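You operate a simulated robot arm through the tools that you are given. There is no shell and no other tool. Be economical: measure what you need, move in short steps, check, and stop when the job is done.

You are at the controls of a simulated robot arm. One attempt, no reset.

JOB
Shim the rail offcut, then tighten its clamp bolt at 6 N m.
Fine: push in only the shim whose size the gauge shows; set the dock's dial to 6; dock the driver again.

The check looks at the end state, three seconds after you hand in, the way a careful person would. Anything else that was tipped, shoved, dropped, spilled or broken makes it a failure.

ROBOT AND FRAMES
A 6-joint arm with a two-finger parallel gripper, fixed in place. Base frame: the origin is at the foot of the arm, x ahead of it, y to its left, z up; the work surface is at about z = 6. Units: mm, degrees, N and s.
With the tool pointing down near the work surface it reaches from about 140 to 580 mm from the base axis. Its first joint turns from -66.0 to 66.0 degrees. Payload 2.1 kg.
The TCP is the grasp point between the finger pads, 30 mm short of the fingertips. In the tool frame z runs along the fingers and y along their closing line. The gripper opens to 94 mm. The fingers are 28 mm wide and 10 mm thick; the gripper's body (50 by 96 mm) begins 55 mm behind the TCP.
Orientation is told as [roll, pitch, yaw] about the base's x, y, z axes, in that order, counted from this pose: with the fingers straight down and closing along the base's y, the tool's x points along the base's -x, its y along +y and its z along -z.

CONTROLS
- The arm moves only by the tool nudge_tool. Its argument "commands" is a list of rows, each a list of 3 entries, a list of its own where there are three numbers: the shift along the tool's x, y, z in m, then the turn, a rotation vector about the tool's x, y, z in degrees, then the closure, from 0 (fully open) to 1 (shut). In form: [[[dx, dy, dz], [wx, wy, wz], hand], ...]. A call has 1 to 20 rows; each row shifts and turns the commanded pose from where the row before left it, along the tool's axes as they then stand. A row lasts 0.2 s, in which the tool goes at most 50 mm and 8.6 degrees; a call with a longer step from one row to the next is refused whole, and so is a gripper value outside its range. A pose out of reach is approached as far as the arm can. The call stops where the force on the tool passes 80 N (or 10 N more than at its start, if that is more) or the arm is blocked; 0.2 s more then pass. Each finger travels about 72 mm/s and halts on what it meets, pressing with about 45 N; the grip force reading is that of the motor and also rises with nothing between the fingers. The clock runs only during rows and for 0.2 s after the last one: add rows that do not move to give the fingers time. It gives the time, the measured TCP pose, the force on the tool (base axes), the opening and the grip force at its end, in the units of the frame above (readings bear some noise).
- Cameras (640 x 400 px; columns grow to the right, rows downward): "scene" is fixed at [56.9, -375.7, 504.5]; the picture's right is [0.77, -0.64, 0.00], its down [-0.29, -0.35, -0.89] and it looks along [0.57, 0.69, -0.45] (base axes); focal length 280 px, centre (320, 200). "wrist" rides on the gripper at [76, 14, -102] in the tool frame; the picture's right is [-0.18, 0.98, 0.00], its down [-0.75, -0.14, -0.64] and it looks along [-0.63, -0.12, 0.77] (tool axes); focal length 243 px, centre (320, 200). There is no depth. A picture from a camera that has moved, and an enlarged one, comes with that camera's place and axes in the base frame and with its lens. The place of the scene camera against the robot may be out by one fixed shift of up to 12 mm in any direction.
- grab_frame(camera): a new picture of that camera. It takes no simulated time.
- zoom(camera, box): a new picture of the part [left, top, right, bottom] of that camera's present view, enlarged. It takes no simulated time.
- sign_off(): hands the job in; it is judged then, once.

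Go step by step. Nothing tells you positions but the pictures and the camera data: compare them with the known pose of the tool, close in by small moves and look again before you grip or let go. The budget is 120 turns and 76 pictures, counting those below and the enlarged ones. Unless the task says otherwise, let go and move clear before handing in, and close with one line.

The tools are called after ">>>" as name(argument=value, ...) on one line, values as JSON. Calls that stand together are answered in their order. nudge_tool: Moves the arm, as the interface text tells. Its arguments: {"type":"object","properties":{"commands":{"type":"array","items":{"type":"array"}}},"required":["commands"]} The other tools are called the same way: grab_frame (camera) takes a picture; zoom (camera, box) takes an enlarged picture of a part of a camera's view; sign_off () hands the job in.

At the start:

```text
t: 0.0
tcp_pos: [324.6, 78.6, 420.7]
ee_rot: [0.0, 0.1, 0.0]
ft_force: [-0.3, -0.4, -0.8]
width: 93.8
finger_force: 0.0
```

scene: 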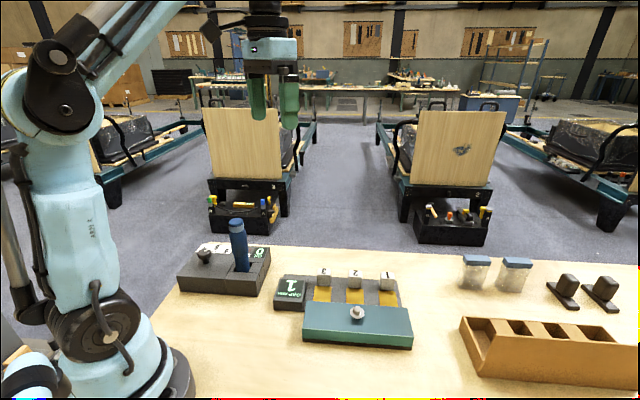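
wrist: 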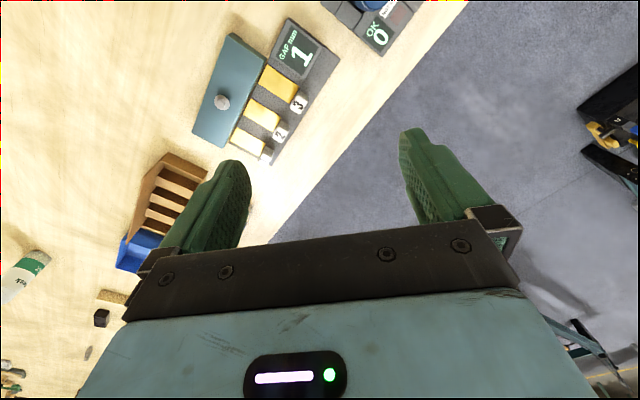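

The gauge seems to show 1; the rail with bolt, three shims with tabs 3, 2, 1, and the dock with driver and dial are in view. I'll zoom in to measure.

>>> zoom(camera="scene", box=[160, 200, 440, 375])

>>> zoom(camera="wrist", box=[160, 0, 448, 180])

```text
2.29 times, centred on (300, 288) of scene
camera zoom: at [56.9, -375.7, 504.5], right [0.77, -0.64, 0.0], down [-0.29, -0.35, -0.89], along [0.57, 0.69, -0.45], focal length 639 px, centre (366, 0)
```

zoom: 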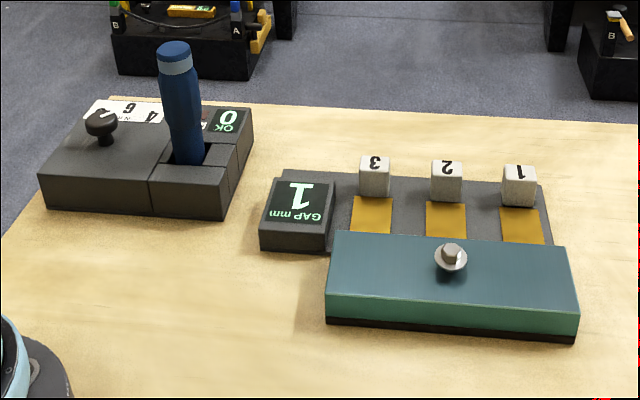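

```text
2.22 times, centred on (304, 90) of wrist
camera zoom: at [246.2, 94.9, 522.8], right [0.18, 0.98, 0.0], down [0.75, -0.14, 0.64], along [0.63, -0.12, -0.77], focal length 539 px, centre (356, 444)
```

zoom: 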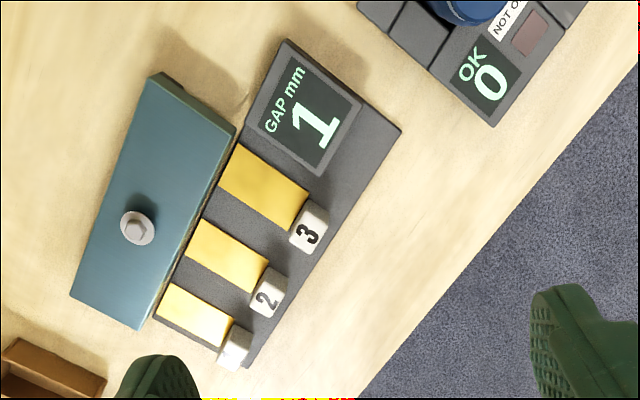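

The gauge reads 1 mm, so shim "1". I'll reposition and yaw the hand so the wrist camera sees the dock.

>>> nudge_tool(commands=[[[0.03, -0.03, 0.02], [0, 0, 0], 0], [[0.03, -0.03, 0.02], [0, 0, 0], 0], [[0.02, -0.02, 0], [0, 0, 0], 0], [[0, 0, 0], [0, 0, -8.5], 0], [[0, 0, 0], [0, 0, -8.5], 0], [[0, 0, 0], [0, 0, -8.5], 0], [[0, 0, 0], [0, 0, -8.5], 0], [[0, 0, 0], [0, 0, -8.5], 0], [[0, 0, 0], [0, 0, -8.5], 0], [[0, 0, 0], [0, 0, -8.5], 0], [[0, 0, 0], [0, 0, -8.5], 0], [[0, 0, 0], [0, 0, -8.5], 0], [[0, 0, 0], [0, 0, -8.5], 0], [[0, 0, 0], [0, 0, -5], 0]])

>>> grab_frame(camera="wrist")

```text
t: 3.0
tcp_pos: [243.4, -0.5, 380.1]
ee_rot: [0.0, 0.1, 90.1]
ft_force: [-0.4, 0.0, 0.6]
width: 93.9
finger_force: 0.1
```

```text
71 pictures are left
camera wrist: at [228.4, -75.1, 483.0], right [-0.98, 0.18, 0.0], down [0.14, 0.75, 0.64], along [0.12, 0.63, -0.77], focal length 243 px, centre (320, 200)
```

wrist: 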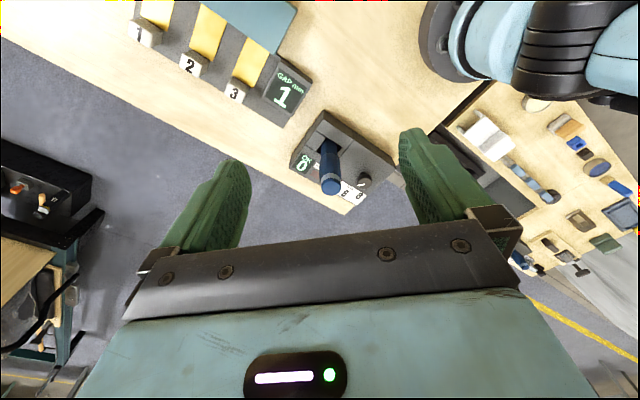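

Now I see the dock, driver and dial together. Zooming for details.

>>> zoom(camera="wrist", box=[270, 90, 430, 220])

>>> zoom(camera="scene", box=[170, 200, 290, 305])

```text
3.08 times, centred on (350, 155) of wrist
camera zoom: at [228.4, -75.1, 483.0], right [-0.98, 0.18, 0.0], down [0.14, 0.75, 0.64], along [0.12, 0.63, -0.77], focal length 746 px, centre (228, 338)
```

zoom: 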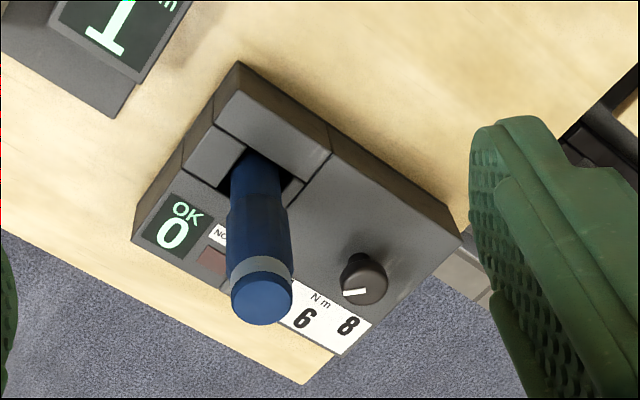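

```text
3.81 times, centred on (230, 252) of scene
camera zoom: at [56.9, -375.7, 504.5], right [0.77, -0.64, 0.0], down [-0.29, -0.35, -0.89], along [0.57, 0.69, -0.45], focal length 1065 px, centre (663, 0)
```

zoom: 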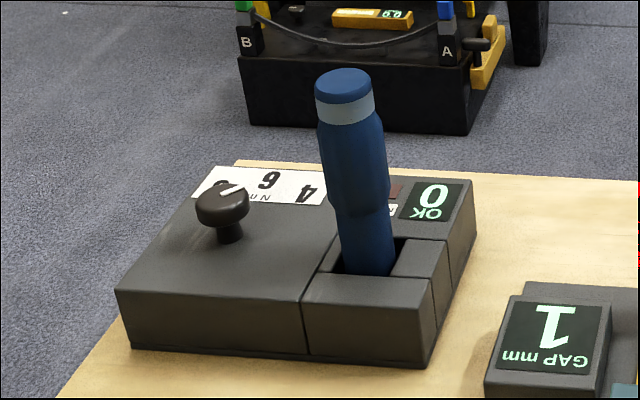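

Driver is about (253,148), top z≈185; dial about (195,238). Moving closer to see the dial.

>>> nudge_tool(commands=[[[-0.022, 0.012, 0.03], [0, 0, 0], 0], [[-0.022, 0.012, 0.03], [0, 0, 0], 0], [[-0.022, 0.012, 0.03], [0, 0, 0], 0], [[-0.024, 0.012, 0.03], [0, 0, 0], 0]])

>>> zoom(camera="wrist", box=[220, 60, 460, 210])

```text
t: 4.0
tcp_pos: [195.2, 89.1, 258.9]
ee_rot: [0.1, 0.0, 90.0]
ft_force: [-0.5, 0.1, -0.4]
width: 93.9
finger_force: 0.1
```

```text
2.67 times, centred on (340, 135) of wrist
camera zoom: at [179.1, 13.2, 361.8], right [-0.98, 0.18, 0.0], down [0.14, 0.75, 0.64], along [0.12, 0.63, -0.77], focal length 647 px, centre (267, 373)
```

zoom: 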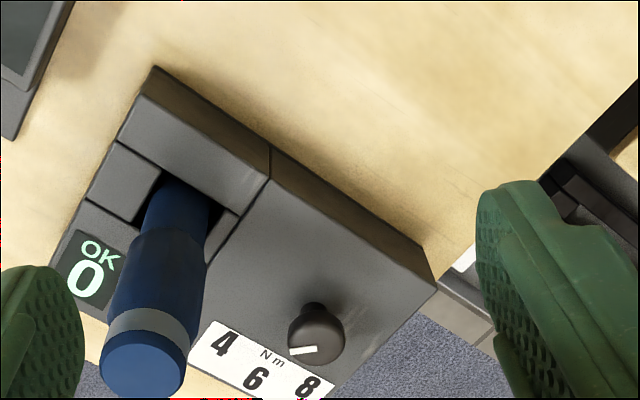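

>>> zoom(camera="wrist", box=[290, 160, 370, 210])

>>> zoom(camera="scene", box=[200, 230, 264, 270])

```text
8.00 times, centred on (330, 185) of wrist
camera zoom: at [179.1, 13.2, 361.8], right [-0.98, 0.18, 0.0], down [0.14, 0.75, 0.64], along [0.12, 0.63, -0.77], focal length 1941 px, centre (240, 320)
```

zoom: 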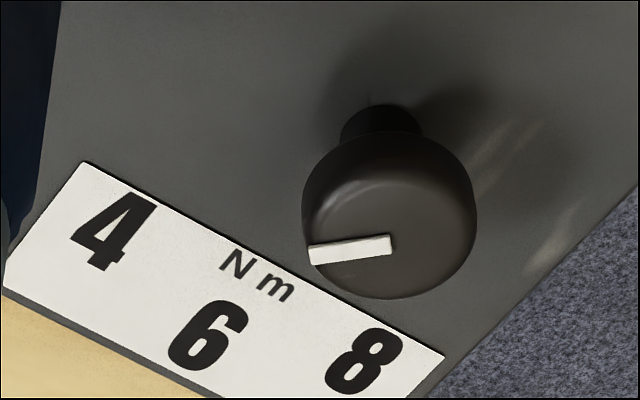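

```text
10.00 times, centred on (232, 250) of scene
camera zoom: at [56.8, -375.7, 504.5], right [0.77, -0.64, 0.0], down [-0.29, -0.35, -0.89], along [0.57, 0.69, -0.45], focal length 2796 px, centre (1200, -300)
```

zoom: 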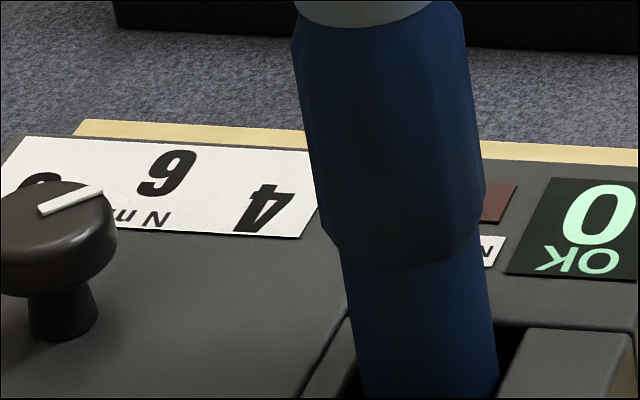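

Dial pointer is at about 0° (base azimuth), label 6 at about 46° — so turn it ~46° counter‑clockwise. Moving above the knob and yawing back to 0 for a second sight line.

>>> nudge_tool(commands=[[[-0.037, 0.0, 0], [0, 0, 0], 0], [[-0.037, 0.002, 0], [0, 0, 0], 0], [[-0.037, 0, 0], [0, 0, 0], 0], [[-0.037, 0, 0], [0, 0, 0], 0], [[0, 0, 0], [0, 0, 8.2], 0], [[0, 0, 0], [0, 0, 8.2], 0], [[0, 0, 0], [0, 0, 8.2], 0], [[0, 0, 0], [0, 0, 8.2], 0], [[0, 0, 0], [0, 0, 8.2], 0], [[0, 0, 0], [0, 0, 8.2], 0], [[0, 0, 0], [0, 0, 8.2], 0], [[0, 0, 0], [0, 0, 8.2], 0], [[0, 0, 0], [0, 0, 8.2], 0], [[0, 0, 0], [0, 0, 8.2], 0], [[0, 0, 0], [0, 0, 8], 0]])

>>> grab_frame(camera="wrist")

```text
t: 7.2
tcp_pos: [193.8, 238.2, 259.7]
ee_rot: [0.0, 0.0, -0.2]
ft_force: [1.3, -0.9, 0.4]
width: 94.1
finger_force: 0.0
```

```text
65 pictures are left
camera wrist: at [116.8, 252.8, 362.6], right [0.19, 0.98, 0.0], down [0.75, -0.14, 0.64], along [0.63, -0.12, -0.77], focal length 243 px, centre (320, 200)
```

wrist: 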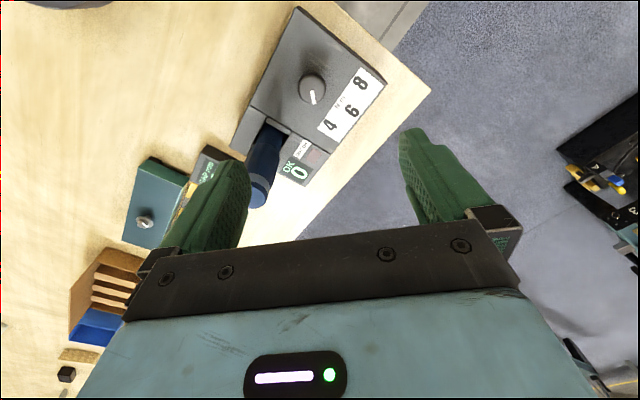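

>>> zoom(camera="wrist", box=[270, 55, 398, 135])

```text
5.00 times, centred on (334, 95) of wrist
camera zoom: at [116.8, 252.8, 362.6], right [0.19, 0.98, 0.0], down [0.75, -0.14, 0.64], along [0.63, -0.12, -0.77], focal length 1213 px, centre (250, 725)
```

zoom: 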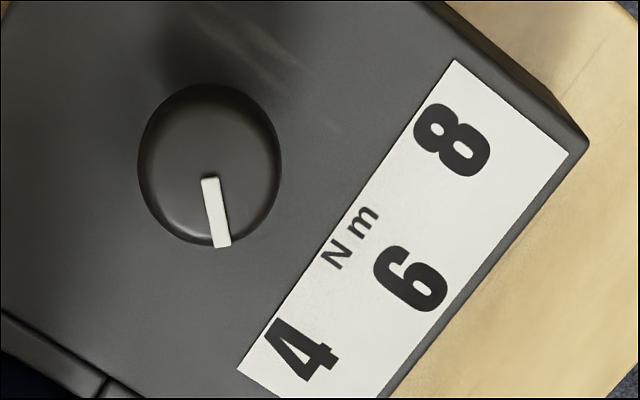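

Two sight lines agree: knob centre (191,230), top z≈79, dock top z≈53, and 6 lies at 45° azimuth. Descending over the knob.

>>> nudge_tool(commands=[[[0.003, -0.008, 0.03], [0, 0, 0], 0], [[0, 0, 0.04], [0, 0, 0], 0], [[0, 0, 0.04], [0, 0, 0], 0], [[0, 0, 0.03], [0, 0, 0], 0.2], [[0, 0, 0.0], [0, 0, 0], 0.35]])

>>> grab_frame(camera="wrist")

```text
t: 8.4
tcp_pos: [188.1, 231.2, 120.6]
ee_rot: [-0.1, 0.0, 0.1]
ft_force: [-0.3, 0.3, 0.6]
width: 61.0
finger_force: 0.0
```

```text
63 pictures are left
camera wrist: at [111.6, 246.9, 222.6], right [0.18, 0.98, 0.0], down [0.75, -0.14, 0.64], along [0.63, -0.12, -0.77], focal length 243 px, centre (320, 200)
```

wrist: 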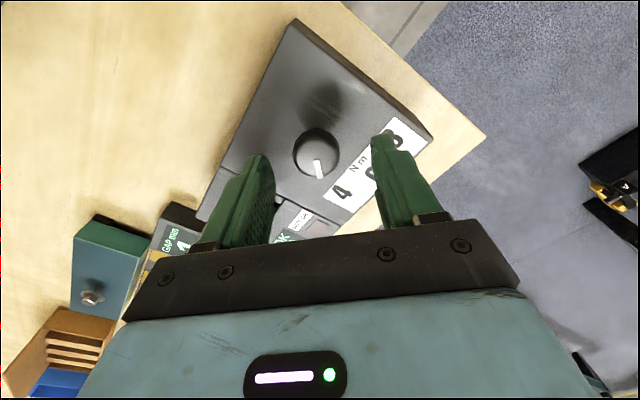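

Well centred; small correction, then lower to fingertips at z≈58 and close on the knob.

>>> nudge_tool(commands=[[[0, -0.0015, 0.02], [0, 0, 0], 0.4], [[0, 0, 0.012], [0, 0, 0], 0.5], [[0, 0, 0], [0, 0, 0], 0.55], [[0, 0, 0], [0, 0, 0], 0.6]])

>>> grab_frame(camera="wrist")

```text
t: 9.4
tcp_pos: [189.7, 228.9, 88.2]
ee_rot: [0.0, 0.0, 0.1]
ft_force: [-0.3, -0.2, -0.2]
width: 37.6
finger_force: 0.0
```

```text
62 pictures are left
camera wrist: at [112.5, 244.2, 190.6], right [0.18, 0.98, 0.0], down [0.75, -0.14, 0.64], along [0.63, -0.12, -0.77], focal length 243 px, centre (320, 200)
```

wrist: 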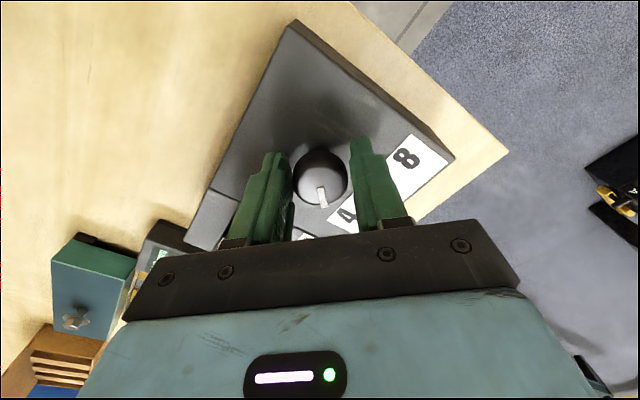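

Knob centred between the fingers. Gripping and turning +45° yaw (tool z −45°).

>>> nudge_tool(commands=[[[0, 0, 0], [0, 0, 0], 0.75], [[0, 0, 0], [0, 0, 0], 0.75], [[0, 0, 0], [0, 0, -5], 0.75], [[0, 0, 0], [0, 0, -5], 0.75], [[0, 0, 0], [0, 0, -5], 0.75], [[0, 0, 0], [0, 0, -5], 0.75], [[0, 0, 0], [0, 0, -5], 0.75], [[0, 0, 0], [0, 0, -5], 0.75], [[0, 0, 0], [0, 0, -5], 0.75], [[0, 0, 0], [0, 0, -5], 0.75], [[0, 0, 0], [0, 0, -5], 0.75], [[0, 0, 0], [0, 0, 0], 0.75]])

>>> grab_frame(camera="wrist")

```text
t: 12.0
tcp_pos: [190.3, 226.2, 88.4]
ee_rot: [-0.5, 0.2, 45.0]
ft_force: [5.3, -29.7, -28.6]
width: 31.4
finger_force: 44.8
```

```text
61 pictures are left
camera wrist: at [125.6, 184.4, 191.0], right [-0.56, 0.83, -0.01], down [0.63, 0.44, 0.64], along [0.53, 0.36, -0.77], focal length 243 px, centre (320, 200)
```

wrist: 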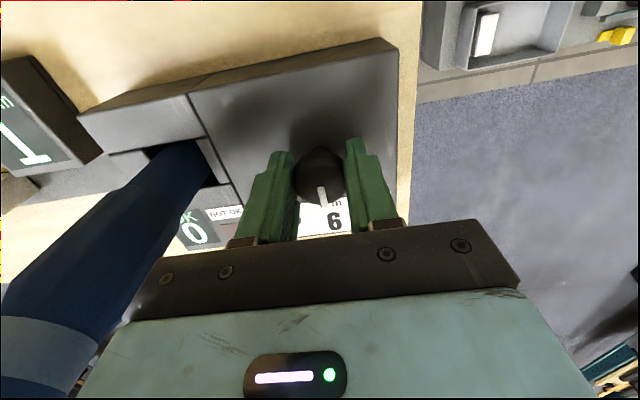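

The knob turned with the hand. Releasing gently and rising to check.

>>> nudge_tool(commands=[[[0, 0, 0], [0, 0, 0], 0.6], [[0, 0, 0], [0, 0, 0], 0.5], [[0, 0, -0.03], [0, 0, 0], 0.4], [[0, 0, -0.04], [0, 0, 0], 0.2], [[0, 0, -0.04], [0, 0, 0], 0], [[0, 0, -0.03], [0, 0, 0], 0]])

>>> grab_frame(camera="wrist")

>>> zoom(camera="wrist", box=[256, 70, 384, 150])

```text
t: 13.4
tcp_pos: [189.0, 228.9, 229.1]
ee_rot: [0.0, 0.0, 44.9]
ft_force: [0.1, 0.2, 0.3]
width: 94.0
finger_force: 0.2
```

```text
60 pictures are left
camera wrist: at [124.1, 187.0, 331.0], right [-0.56, 0.83, 0.0], down [0.63, 0.43, 0.64], along [0.53, 0.36, -0.77], focal length 243 px, centre (320, 200)
```

wrist: 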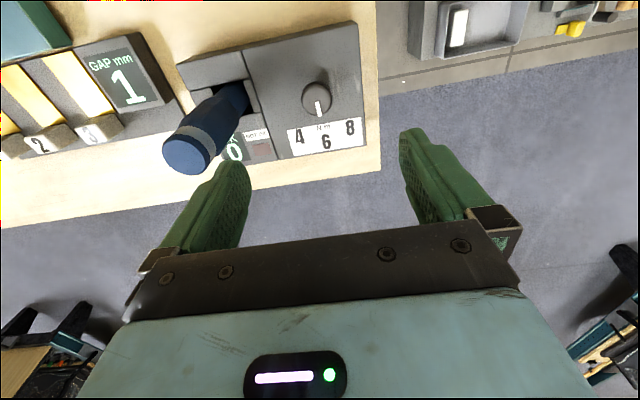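

```text
5.00 times, centred on (320, 110) of wrist
camera zoom: at [124.1, 187.0, 331.0], right [-0.56, 0.83, 0.0], down [0.63, 0.43, 0.64], along [0.53, 0.36, -0.77], focal length 1213 px, centre (320, 650)
```

zoom: 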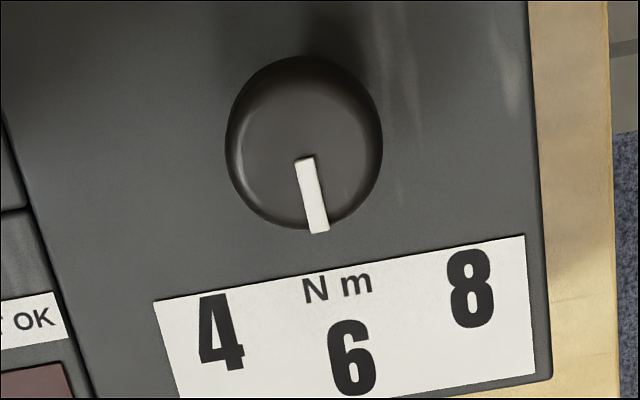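

The dial points at 6. Next: shim 1, whose tab I estimate near (494,−76), to be pushed along (−0.7,−0.7). Travelling over there at a safe height.

>>> nudge_tool(commands=[[[0, 0, -0.045], [0, 0, 0], 0.3], [[0, 0, -0.045], [0, 0, 0], 0.6], [[0, -0.044, 0], [0, 0, 0], 1], [[0, -0.044, 0], [0, 0, 0], 1], [[0, -0.044, 0], [0, 0, 0], 1], [[0, -0.044, 0], [0, 0, 0], 1], [[0, -0.044, 0], [0, 0, 0], 1], [[0, -0.044, 0], [0, 0, 0], 1], [[0, -0.044, 0], [0, 0, 0], 1], [[0, -0.044, 0], [0, 0, 0], 1], [[0, -0.044, 0], [0, 0, 0], 1], [[-0.01, -0.035, 0], [0, 0, 0], 1], [[0, 0, 0.045], [0, 0, 0], 1], [[0, 0, 0.045], [0, 0, 0], 1], [[0, 0, 0], [0, 0, 0], 1]])

>>> grab_frame(camera="wrist")

```text
t: 16.6
tcp_pos: [504.5, -70.5, 233.6]
ee_rot: [-0.1, -0.1, 45.0]
ft_force: [0.2, 0.3, 1.3]
width: 0.0
finger_force: 32.8
out of reach, approached as far as the arm can: row 12, 14
```

```text
58 pictures are left
camera wrist: at [438.6, -113.5, 335.6], right [-0.56, 0.83, 0.0], down [0.63, 0.43, 0.64], along [0.53, 0.36, -0.77], focal length 243 px, centre (320, 200)
```

wrist: 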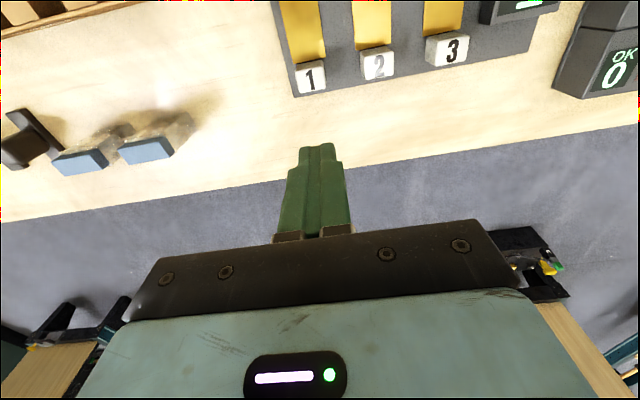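

>>> zoom(camera="wrist", box=[260, 0, 420, 100])

>>> zoom(camera="scene", box=[290, 250, 434, 350])

```text
4.00 times, centred on (340, 50) of wrist
camera zoom: at [438.6, -113.5, 335.6], right [-0.56, 0.83, 0.0], down [0.63, 0.43, 0.64], along [0.53, 0.36, -0.77], focal length 970 px, centre (240, 800)
```

zoom: 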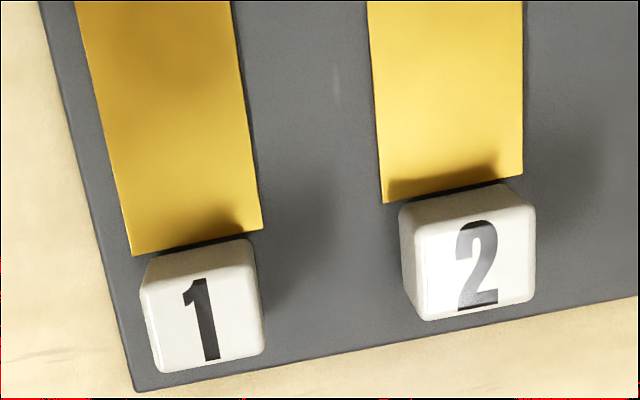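

```text
4.00 times, centred on (362, 300) of scene
camera zoom: at [56.9, -375.7, 504.5], right [0.77, -0.64, 0.0], down [-0.29, -0.35, -0.89], along [0.57, 0.69, -0.45], focal length 1118 px, centre (152, -200)
```

zoom: 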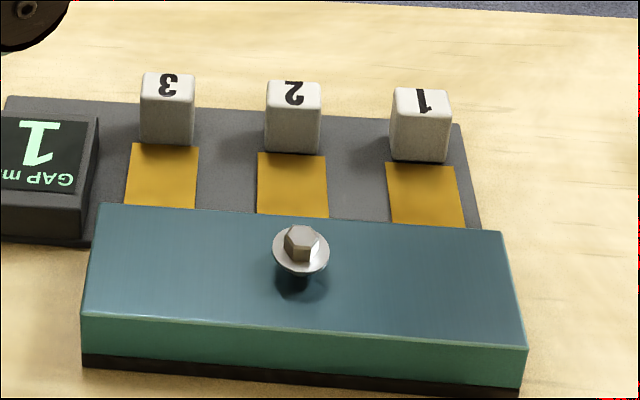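

Block 1 centre ≈(501,−82), far face ~16 mm beyond. I'll descend partway, shift outward behind it, and look.

>>> nudge_tool(commands=[[[0, 0, 0.04], [0, 0, 0], 1], [[0, 0, 0.04], [0, 0, 0], 1], [[-0.015, -0.005, 0.02], [0, 0, 0], 1], [[-0.015, -0.0045, 0], [0, 0, 0], 1], [[0, 0, 0], [0, 0, 0], 1]])

>>> grab_frame(camera="wrist")

```text
t: 17.8
tcp_pos: [571.4, -61.7, 168.1]
ee_rot: [0.0, 0.0, 45.0]
ft_force: [0.3, 0.2, 0.8]
width: 0.2
finger_force: 33.0
out of reach, approached as far as the arm can: row 1, 2
```

```text
55 pictures are left
camera wrist: at [507.0, -104.3, 270.0], right [-0.56, 0.83, 0.0], down [0.63, 0.43, 0.64], along [0.53, 0.36, -0.77], focal length 243 px, centre (320, 200)
```

wrist: 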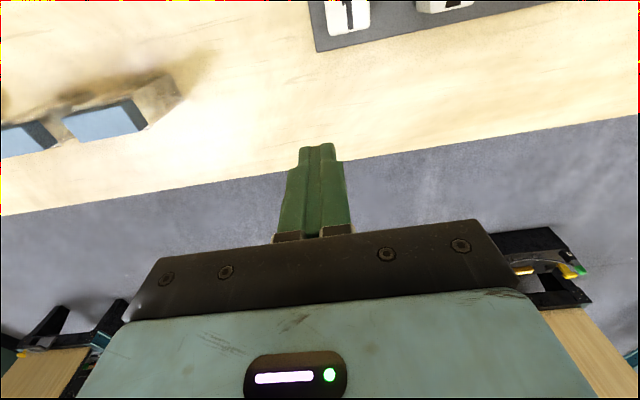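

Drifted further out than intended; correcting toward (529,−54).

>>> nudge_tool(commands=[[[0.012, 0.018, 0.01], [0, 0, 0], 1], [[0.012, 0.017, 0.02], [0, 0, 0], 1], [[0, 0, 0], [0, 0, 0], 1]])

>>> grab_frame(camera="wrist")

```text
t: 18.6
tcp_pos: [529.0, -57.4, 137.9]
ee_rot: [0.1, 0.0, 44.9]
ft_force: [1.2, 0.3, -0.3]
width: 0.0
finger_force: 33.0
```

```text
54 pictures are left
camera wrist: at [464.4, -99.7, 240.4], right [-0.56, 0.83, 0.0], down [0.63, 0.43, 0.64], along [0.53, 0.36, -0.77], focal length 243 px, centre (320, 200)
```

wrist: 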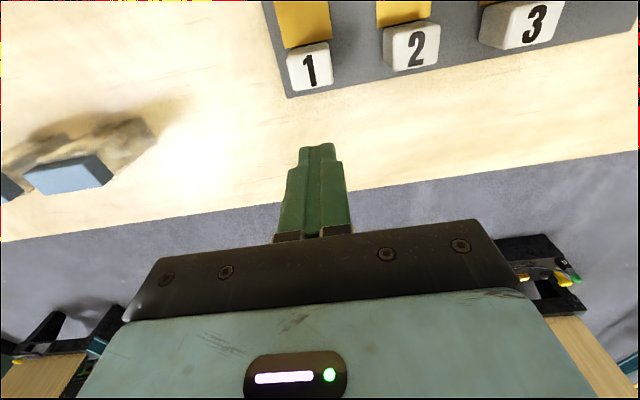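

Aligned with block 1 (its centre ≈(501,−84)). Descending to tip height ~30 and checking from both cameras.

>>> nudge_tool(commands=[[[0, 0, 0.03], [0, 0, 0], 1], [[0, 0, 0.03], [0, 0, 0], 1], [[0, 0, 0.015], [0, 0, 0], 1], [[0, 0, 0], [0, 0, 0], 1]])

>>> grab_frame(camera="wrist")

>>> zoom(camera="scene", box=[330, 220, 474, 320])

```text
t: 19.6
tcp_pos: [531.1, -54.3, 63.6]
ee_rot: [0.0, 0.0, 45.1]
ft_force: [-1.3, 0.7, 0.4]
width: 0.0
finger_force: 32.9
```

```text
53 pictures are left
camera wrist: at [465.7, -96.5, 165.8], right [-0.56, 0.83, 0.0], down [0.63, 0.43, 0.64], along [0.53, 0.36, -0.77], focal length 243 px, centre (320, 200)
```

wrist: 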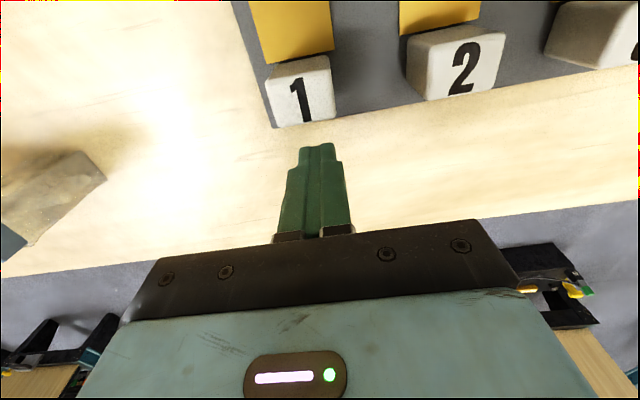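

```text
4.00 times, centred on (402, 270) of scene
camera zoom: at [56.8, -375.7, 504.5], right [0.77, -0.64, 0.0], down [-0.29, -0.35, -0.89], along [0.57, 0.69, -0.45], focal length 1118 px, centre (-8, -80)
```

zoom: 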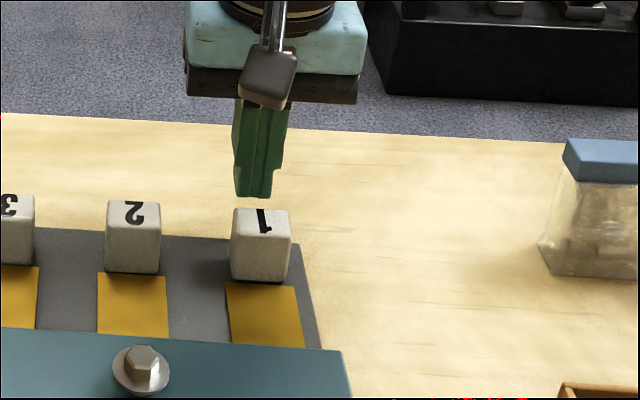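

Block top seems only z≈33, so I lower the tips to ~19 and advance slowly to contact.

>>> nudge_tool(commands=[[[0, 0, 0.0145], [0, 0, 0], 1], [[0.004, 0, 0], [0, 0, 0], 1], [[0.004, 0, 0], [0, 0, 0], 1], [[0.004, 0, 0], [0, 0, 0], 1], [[0.004, 0, 0], [0, 0, 0], 1]])

>>> grab_frame(camera="wrist")

```text
t: 20.8
tcp_pos: [519.3, -64.7, 48.9]
ee_rot: [0.0, 0.1, 45.0]
ft_force: [1.1, 0.3, 0.5]
width: 0.4
finger_force: 32.9
```

```text
51 pictures are left
camera wrist: at [454.3, -106.9, 151.0], right [-0.56, 0.83, 0.0], down [0.63, 0.43, 0.64], along [0.53, 0.36, -0.77], focal length 243 px, centre (320, 200)
```

wrist: 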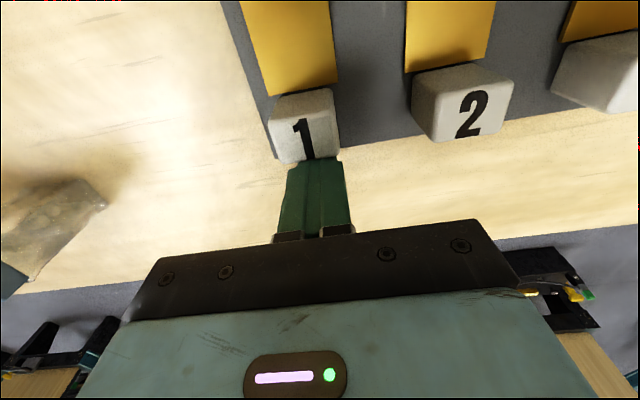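

At contact, centred. Pushing in modest steps.

>>> nudge_tool(commands=[[[0.006, 0, 0], [0, 0, 0], 1], [[0.006, 0, 0], [0, 0, 0], 1], [[0.006, 0, 0], [0, 0, 0], 1], [[0.006, 0, 0], [0, 0, 0], 1], [[0, 0, 0], [0, 0, 0], 1]])

>>> grab_frame(camera="wrist")

>>> zoom(camera="scene", box=[290, 250, 434, 350])

```text
t: 22.0
tcp_pos: [504.0, -82.7, 47.7]
ee_rot: [0.1, 0.0, 45.0]
ft_force: [-0.1, 0.2, -0.1]
width: 0.2
finger_force: 32.8
```

```text
50 pictures are left
camera wrist: at [438.7, -124.4, 150.3], right [-0.56, 0.83, 0.0], down [0.63, 0.43, 0.64], along [0.53, 0.36, -0.77], focal length 243 px, centre (320, 200)
```

wrist: 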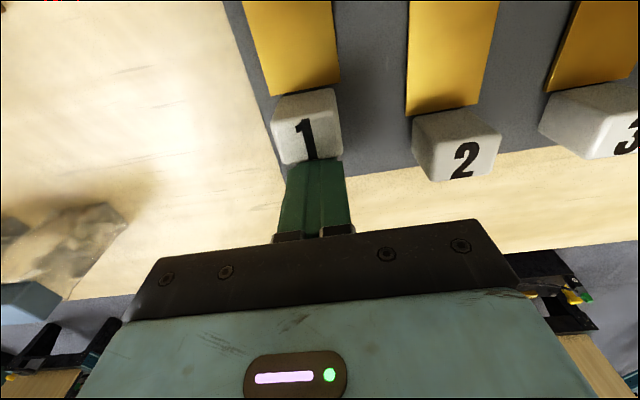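

```text
4.00 times, centred on (362, 300) of scene
camera zoom: at [56.8, -375.7, 504.5], right [0.77, -0.64, 0.0], down [-0.29, -0.35, -0.89], along [0.57, 0.69, -0.45], focal length 1118 px, centre (152, -200)
```

zoom: 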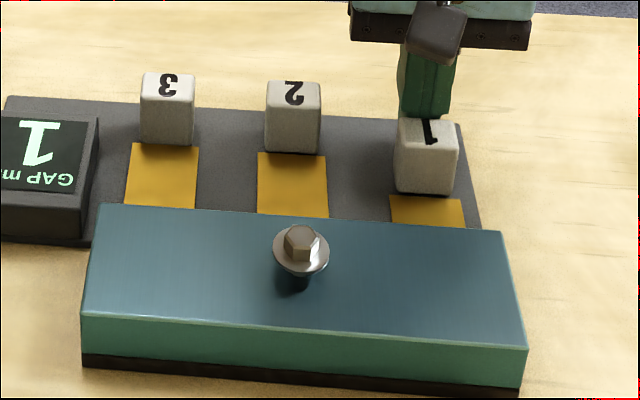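

>>> nudge_tool(commands=[[[0.006, 0, 0], [0, 0, 0], 1], [[0.006, 0, 0], [0, 0, 0], 1], [[0.006, 0, 0], [0, 0, 0], 1], [[0.006, 0, 0], [0, 0, 0], 1], [[0, 0, 0], [0, 0, 0], 1]])

>>> zoom(camera="scene", box=[290, 250, 434, 350])

>>> grab_frame(camera="wrist")

```text
t: 23.2
tcp_pos: [486.8, -95.3, 48.9]
ee_rot: [-0.2, -0.6, 45.1]
ft_force: [31.6, 20.9, -7.6]
width: 0.0
finger_force: 33.0
```

```text
4.00 times, centred on (362, 300) of scene
camera zoom: at [56.9, -375.7, 504.5], right [0.77, -0.64, 0.0], down [-0.29, -0.35, -0.89], along [0.57, 0.69, -0.45], focal length 1118 px, centre (152, -200)
```

zoom: 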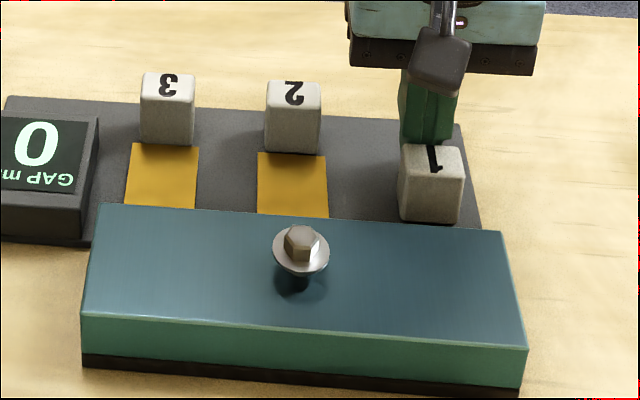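

```text
47 pictures are left
camera wrist: at [421.8, -139.0, 150.4], right [-0.57, 0.82, 0.0], down [0.63, 0.43, 0.65], along [0.54, 0.37, -0.76], focal length 243 px, centre (320, 200)
```

wrist: 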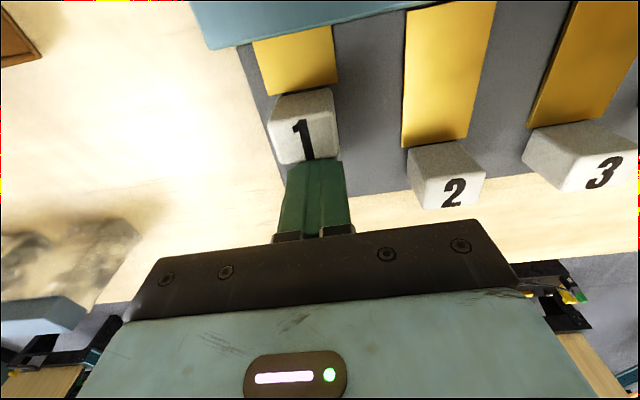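

Gauge now reads 0: shim 1 is seated (stop felt, rail unmoved). Backing off, rising and travelling over the driver.

>>> nudge_tool(commands=[[[-0.008, 0, 0], [0, 0, 0], 1], [[-0.016, 0, 0], [0, 0, 0], 1], [[0, 0, -0.04], [0, 0, 0], 1], [[0, 0, -0.045], [0, 0, 0], 1], [[0, 0.02, -0.03], [0, 0, 0], 0.8], [[0, 0.042, -0.02], [0, 0, 0], 0.4], [[0.001, 0.045, -0.02], [0, 0, 0], 0], [[0.002, 0.045, -0.02], [0, 0, 0], 0], [[0.002, 0.045, -0.02], [0, 0, 0], 0], [[0.002, 0.045, -0.01], [0, 0, 0], 0], [[0.002, 0.045, 0], [0, 0, 0], 0], [[0.002, 0.045, 0], [0, 0, 0], 0], [[0, 0, 0], [0, 0, 0], 0]])

>>> grab_frame(camera="wrist")

```text
t: 26.0
tcp_pos: [259.0, 145.3, 255.4]
ee_rot: [-0.1, 0.0, 45.0]
ft_force: [0.4, -0.2, 0.2]
width: 94.1
finger_force: 0.1
```

```text
46 pictures are left
camera wrist: at [193.2, 102.7, 357.8], right [-0.56, 0.83, 0.0], down [0.63, 0.43, 0.64], along [0.53, 0.36, -0.77], focal length 243 px, centre (320, 200)
```

wrist: 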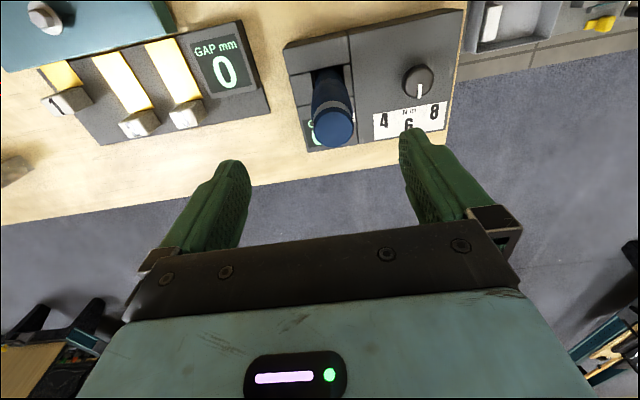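

Driver axis computed at (253,155.6), top z≈172. Aligning and descending partially.

>>> nudge_tool(commands=[[[-0.003, 0.0115, 0.0], [0, 0, 0], 0], [[0, 0, 0.02], [0, 0, 0], 0], [[0, 0, 0.02], [0, 0, 0], 0], [[0, 0, 0.02], [0, 0, 0], 0], [[0, 0, 0], [0, 0, 0], 0]])

>>> grab_frame(camera="wrist")

>>> zoom(camera="scene", box=[170, 180, 298, 300])

```text
t: 27.2
tcp_pos: [252.9, 156.0, 193.4]
ee_rot: [0.0, 0.0, 45.0]
ft_force: [-0.6, 0.4, 0.1]
width: 93.9
finger_force: 0.0
```

```text
45 pictures are left
camera wrist: at [187.6, 113.2, 295.7], right [-0.56, 0.83, 0.0], down [0.63, 0.43, 0.64], along [0.53, 0.36, -0.77], focal length 243 px, centre (320, 200)
```

wrist: 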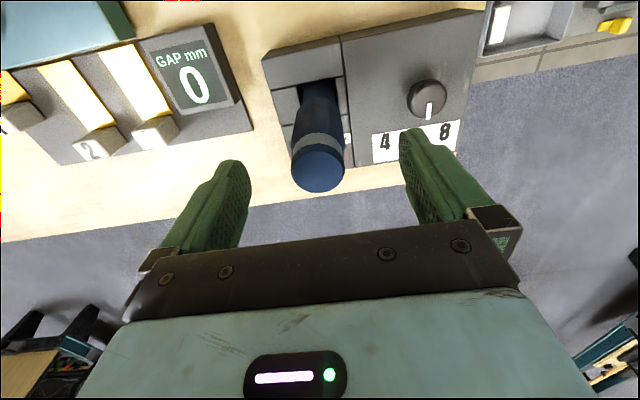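

```text
3.33 times, centred on (234, 240) of scene
camera zoom: at [56.8, -375.7, 504.5], right [0.77, -0.64, 0.0], down [-0.29, -0.35, -0.89], along [0.57, 0.69, -0.45], focal length 932 px, centre (607, 67)
```

zoom: 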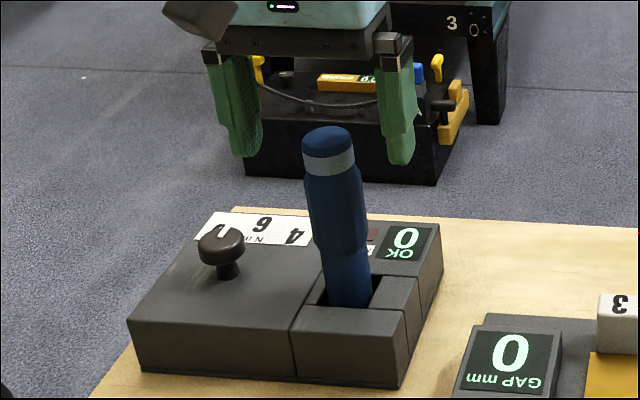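

Aligned. I'll rotate to yaw 90 (to leave clockwise room), descend to TCP z≈137, and grip the handle.

>>> nudge_tool(commands=[[[0, 0, 0], [0, 0, -7.5], 0], [[0, 0, 0], [0, 0, -7.5], 0], [[0, 0, 0], [0, 0, -7.5], 0], [[0, 0, 0], [0, 0, -7.5], 0], [[0, 0, 0], [0, 0, -7.5], 0], [[0, 0, 0], [0, 0, -7.5], 0], [[0, 0, 0.02], [0, 0, 0], 0], [[0, 0, 0.02], [0, 0, 0], 0.2], [[0, 0, 0.016], [0, 0, 0], 0.4], [[0, 0, 0], [0, 0, 0], 0.5], [[0, 0, 0], [0, 0, 0], 0.5]])

>>> grab_frame(camera="wrist")

>>> zoom(camera="scene", box=[170, 180, 298, 300])

```text
t: 29.6
tcp_pos: [254.3, 156.6, 136.9]
ee_rot: [0.0, 0.0, 90.0]
ft_force: [-0.6, -0.2, 0.3]
width: 46.7
finger_force: 0.0
```

```text
43 pictures are left
camera wrist: at [238.7, 81.2, 239.0], right [-0.98, 0.18, 0.0], down [0.14, 0.75, 0.64], along [0.12, 0.63, -0.77], focal length 243 px, centre (320, 200)
```

wrist: 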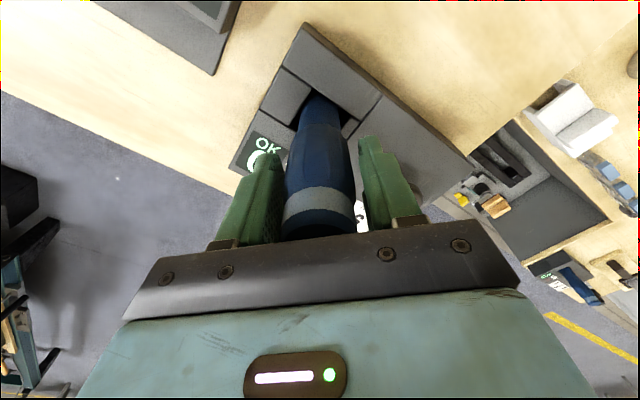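

```text
3.33 times, centred on (234, 240) of scene
camera zoom: at [56.9, -375.7, 504.5], right [0.77, -0.64, 0.0], down [-0.29, -0.35, -0.89], along [0.57, 0.69, -0.45], focal length 932 px, centre (607, 67)
```

zoom: 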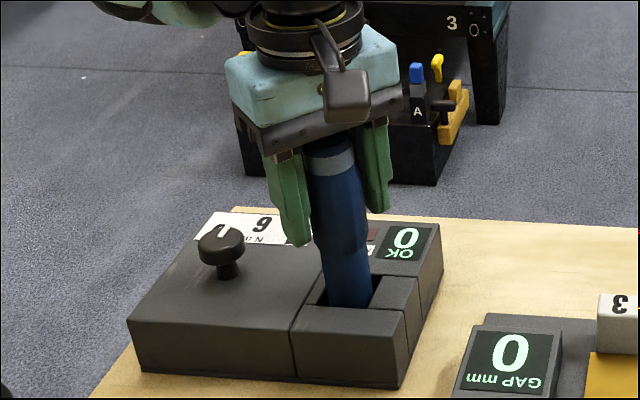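

Driver is centred. Closing the grip.

>>> nudge_tool(commands=[[[0, 0, 0], [0, 0, 0], 0.6], [[0, 0, 0], [0, 0, 0], 0.8], [[0, 0, 0], [0, 0, 0], 0.9], [[0, 0, 0], [0, 0, 0], 0.9]])

```text
t: 30.6
tcp_pos: [254.9, 155.9, 137.1]
ee_rot: [0.1, -0.1, 90.0]
ft_force: [2.3, 0.2, -1.1]
width: 31.3
finger_force: 45.6
```

Gripped (31 mm). Lifting straight up.

>>> nudge_tool(commands=[[[0, 0, -0.01], [0, 0, 0], 0.9], [[0, 0, -0.02], [0, 0, 0], 0.9], [[0, 0, -0.03], [0, 0, 0], 0.9], [[0, 0, -0.03], [0, 0, 0], 0.9], [[0, 0, -0.03], [0, 0, 0], 0.9], [[0, 0, -0.03], [0, 0, 0], 0.9]])

>>> grab_frame(camera="wrist")

>>> grab_frame(camera="scene")

```text
t: 32.0
tcp_pos: [253.1, 157.8, 286.7]
ee_rot: [-0.1, 0.0, 90.0]
ft_force: [-0.1, -1.1, -4.7]
width: 31.5
finger_force: 44.6
```

```text
41 pictures are left
camera wrist: at [237.7, 81.8, 389.7], right [-0.98, 0.18, 0.0], down [0.14, 0.75, 0.64], along [0.12, 0.63, -0.77], focal length 243 px, centre (320, 200)
```

wrist: 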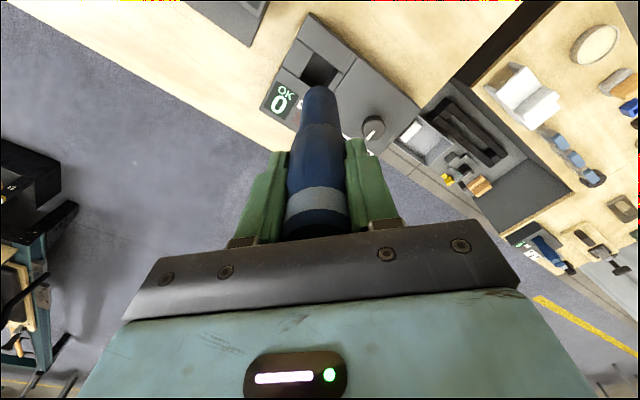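

```text
40 pictures are left
```

scene: 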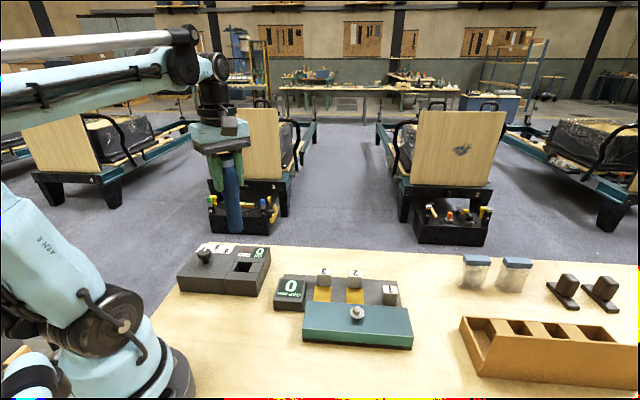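

>>> zoom(camera="scene", box=[180, 120, 308, 240])

>>> zoom(camera="wrist", box=[250, 20, 400, 120])

```text
3.33 times, centred on (244, 180) of scene
camera zoom: at [56.9, -375.7, 504.5], right [0.77, -0.64, 0.0], down [-0.29, -0.35, -0.89], along [0.57, 0.69, -0.45], focal length 932 px, centre (573, 267)
```

zoom: 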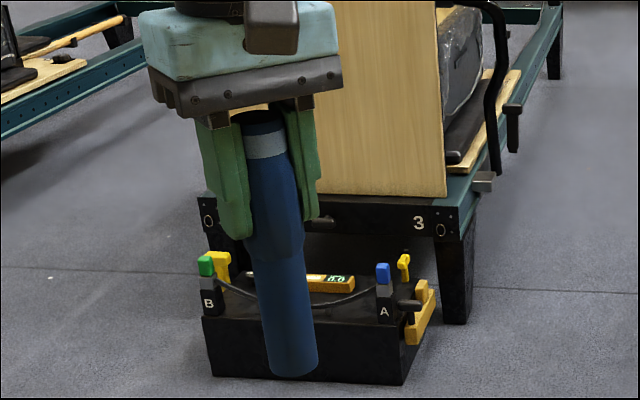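

```text
4.00 times, centred on (325, 70) of wrist
camera zoom: at [237.7, 81.8, 389.7], right [-0.98, 0.18, 0.0], down [0.14, 0.75, 0.64], along [0.12, 0.63, -0.77], focal length 970 px, centre (300, 720)
```

zoom: 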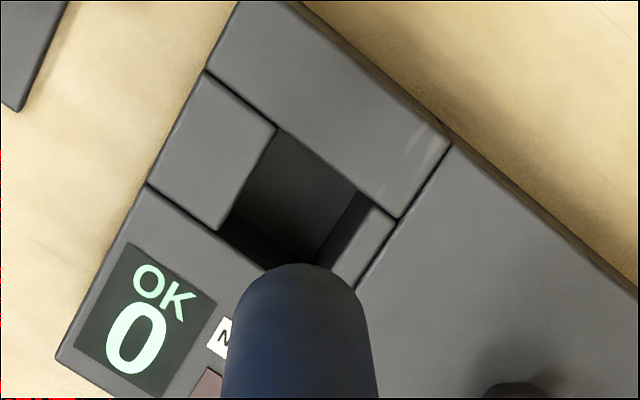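

The driver is held, its lower end ~128–145 mm below the TCP. Bolt estimated at (358,−113), top z≈57. Moving above it, staying high.

>>> nudge_tool(commands=[[[0.015, -0.005, 0], [0, 0, 0], 0.9], [[0.03, -0.01, 0], [0, 0, 0], 0.9], [[0.03, -0.0125, 0], [0, 0, 0], 0.9], [[0.03, -0.0125, 0], [0, 0, 0], 0.9], [[0.03, -0.0125, 0], [0, 0, 0], 0.9], [[0.03, -0.0125, 0], [0, 0, 0], 0.9], [[0.03, -0.0125, 0], [0, 0, 0], 0.9], [[0.03, -0.0125, 0], [0, 0, 0], 0.9], [[0.03, -0.01, 0], [0, 0, 0], 0.9], [[0.015, -0.005, 0.0], [0, 0, 0], 0.9], [[0, 0, 0], [0, 0, 0], 0.9]])

>>> grab_frame(camera="wrist")

>>> zoom(camera="scene", box=[260, 160, 452, 340])

```text
t: 34.4
tcp_pos: [358.4, -112.6, 286.4]
ee_rot: [0.0, -0.1, 90.0]
ft_force: [-0.1, 0.5, -4.5]
width: 31.5
finger_force: 44.9
```

```text
37 pictures are left
camera wrist: at [343.0, -188.2, 389.7], right [-0.98, 0.18, 0.0], down [0.14, 0.75, 0.64], along [0.12, 0.63, -0.77], focal length 243 px, centre (320, 200)
```

wrist: 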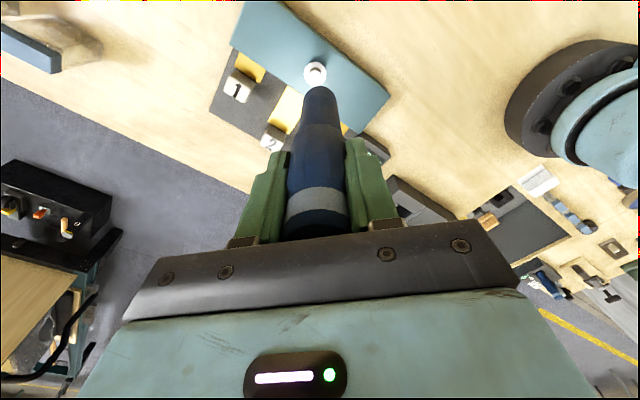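

```text
2.22 times, centred on (356, 250) of scene
camera zoom: at [56.9, -375.7, 504.5], right [0.77, -0.64, 0.0], down [-0.29, -0.35, -0.89], along [0.57, 0.69, -0.45], focal length 621 px, centre (240, 89)
```

zoom: 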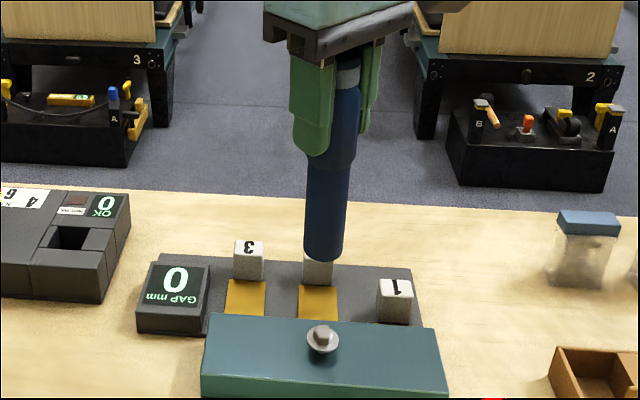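

>>> nudge_tool(commands=[[[0.006, -0.006, 0.02], [0, 0, 0], 0.9], [[0, 0, 0.02], [0, 0, 0], 0.9], [[0, 0, 0.005], [0, 0, 0], 0.9], [[0, 0, 0], [0, 0, 0], 0.9]])

>>> zoom(camera="wrist", box=[270, 40, 370, 120])

>>> zoom(camera="scene", box=[320, 220, 400, 330])

```text
t: 35.4
tcp_pos: [365.1, -120.5, 243.8]
ee_rot: [0.1, 0.0, 89.9]
ft_force: [1.1, -0.1, -3.6]
width: 31.4
finger_force: 44.8
```

```text
5.00 times, centred on (320, 80) of wrist
camera zoom: at [349.0, -195.4, 345.9], right [-0.98, 0.18, 0.0], down [0.14, 0.75, 0.64], along [0.12, 0.63, -0.77], focal length 1213 px, centre (320, 800)
```

zoom: 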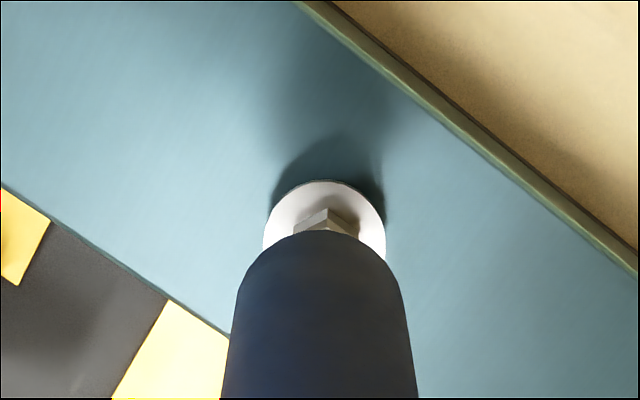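

```text
3.64 times, centred on (360, 275) of scene
camera zoom: at [56.9, -375.7, 504.5], right [0.77, -0.64, 0.0], down [-0.29, -0.35, -0.89], along [0.57, 0.69, -0.45], focal length 1017 px, centre (174, -73)
```

zoom: 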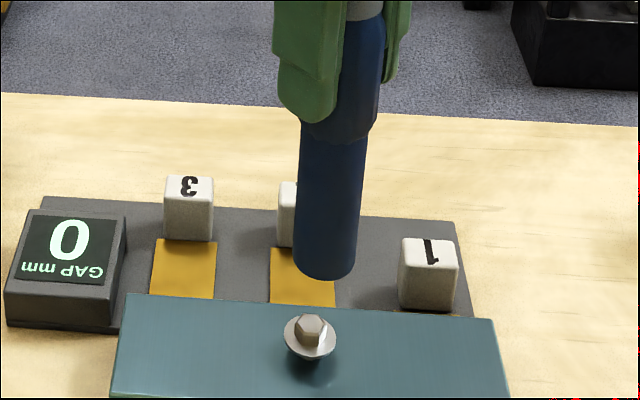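

Bolt is slightly ahead in +y: correcting (−1,+4) mm and descending 20 mm more.

>>> nudge_tool(commands=[[[-0.004, 0.001, 0.01], [0, 0, 0], 0.9], [[0, 0, 0.01], [0, 0, 0], 0.9], [[0, 0, 0], [0, 0, 0], 0.9]])

>>> zoom(camera="wrist", box=[270, 60, 370, 140])

>>> zoom(camera="scene", box=[320, 250, 400, 330])

```text
t: 36.2
tcp_pos: [366.1, -115.6, 224.2]
ee_rot: [-0.1, 0.0, 90.0]
ft_force: [-0.2, 1.1, -4.2]
width: 31.3
finger_force: 45.6
```

```text
5.00 times, centred on (320, 100) of wrist
camera zoom: at [349.7, -191.3, 325.9], right [-0.98, 0.18, 0.0], down [0.14, 0.75, 0.64], along [0.12, 0.63, -0.77], focal length 1213 px, centre (320, 700)
```

zoom: 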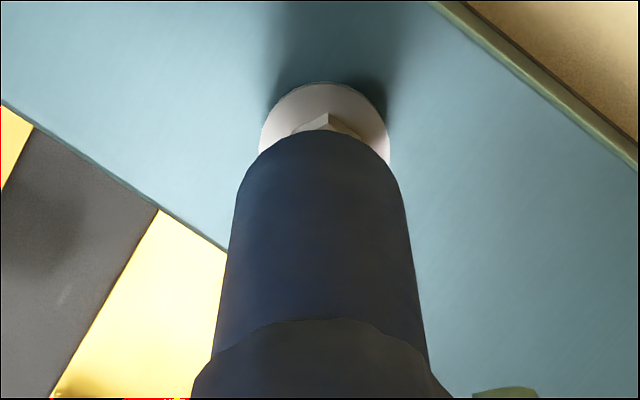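

```text
5.00 times, centred on (360, 290) of scene
camera zoom: at [56.9, -375.7, 504.5], right [0.77, -0.64, 0.0], down [-0.29, -0.35, -0.89], along [0.57, 0.69, -0.45], focal length 1398 px, centre (120, -250)
```

zoom: 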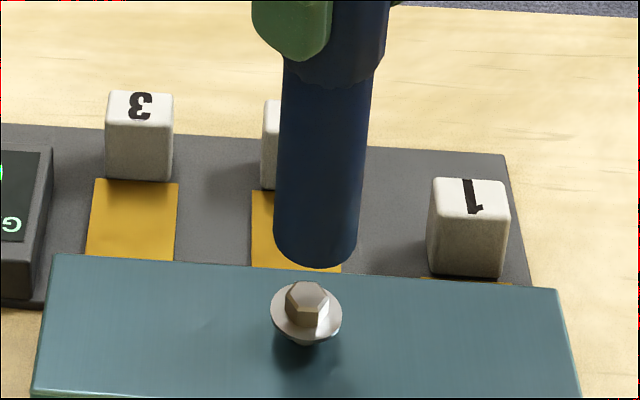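

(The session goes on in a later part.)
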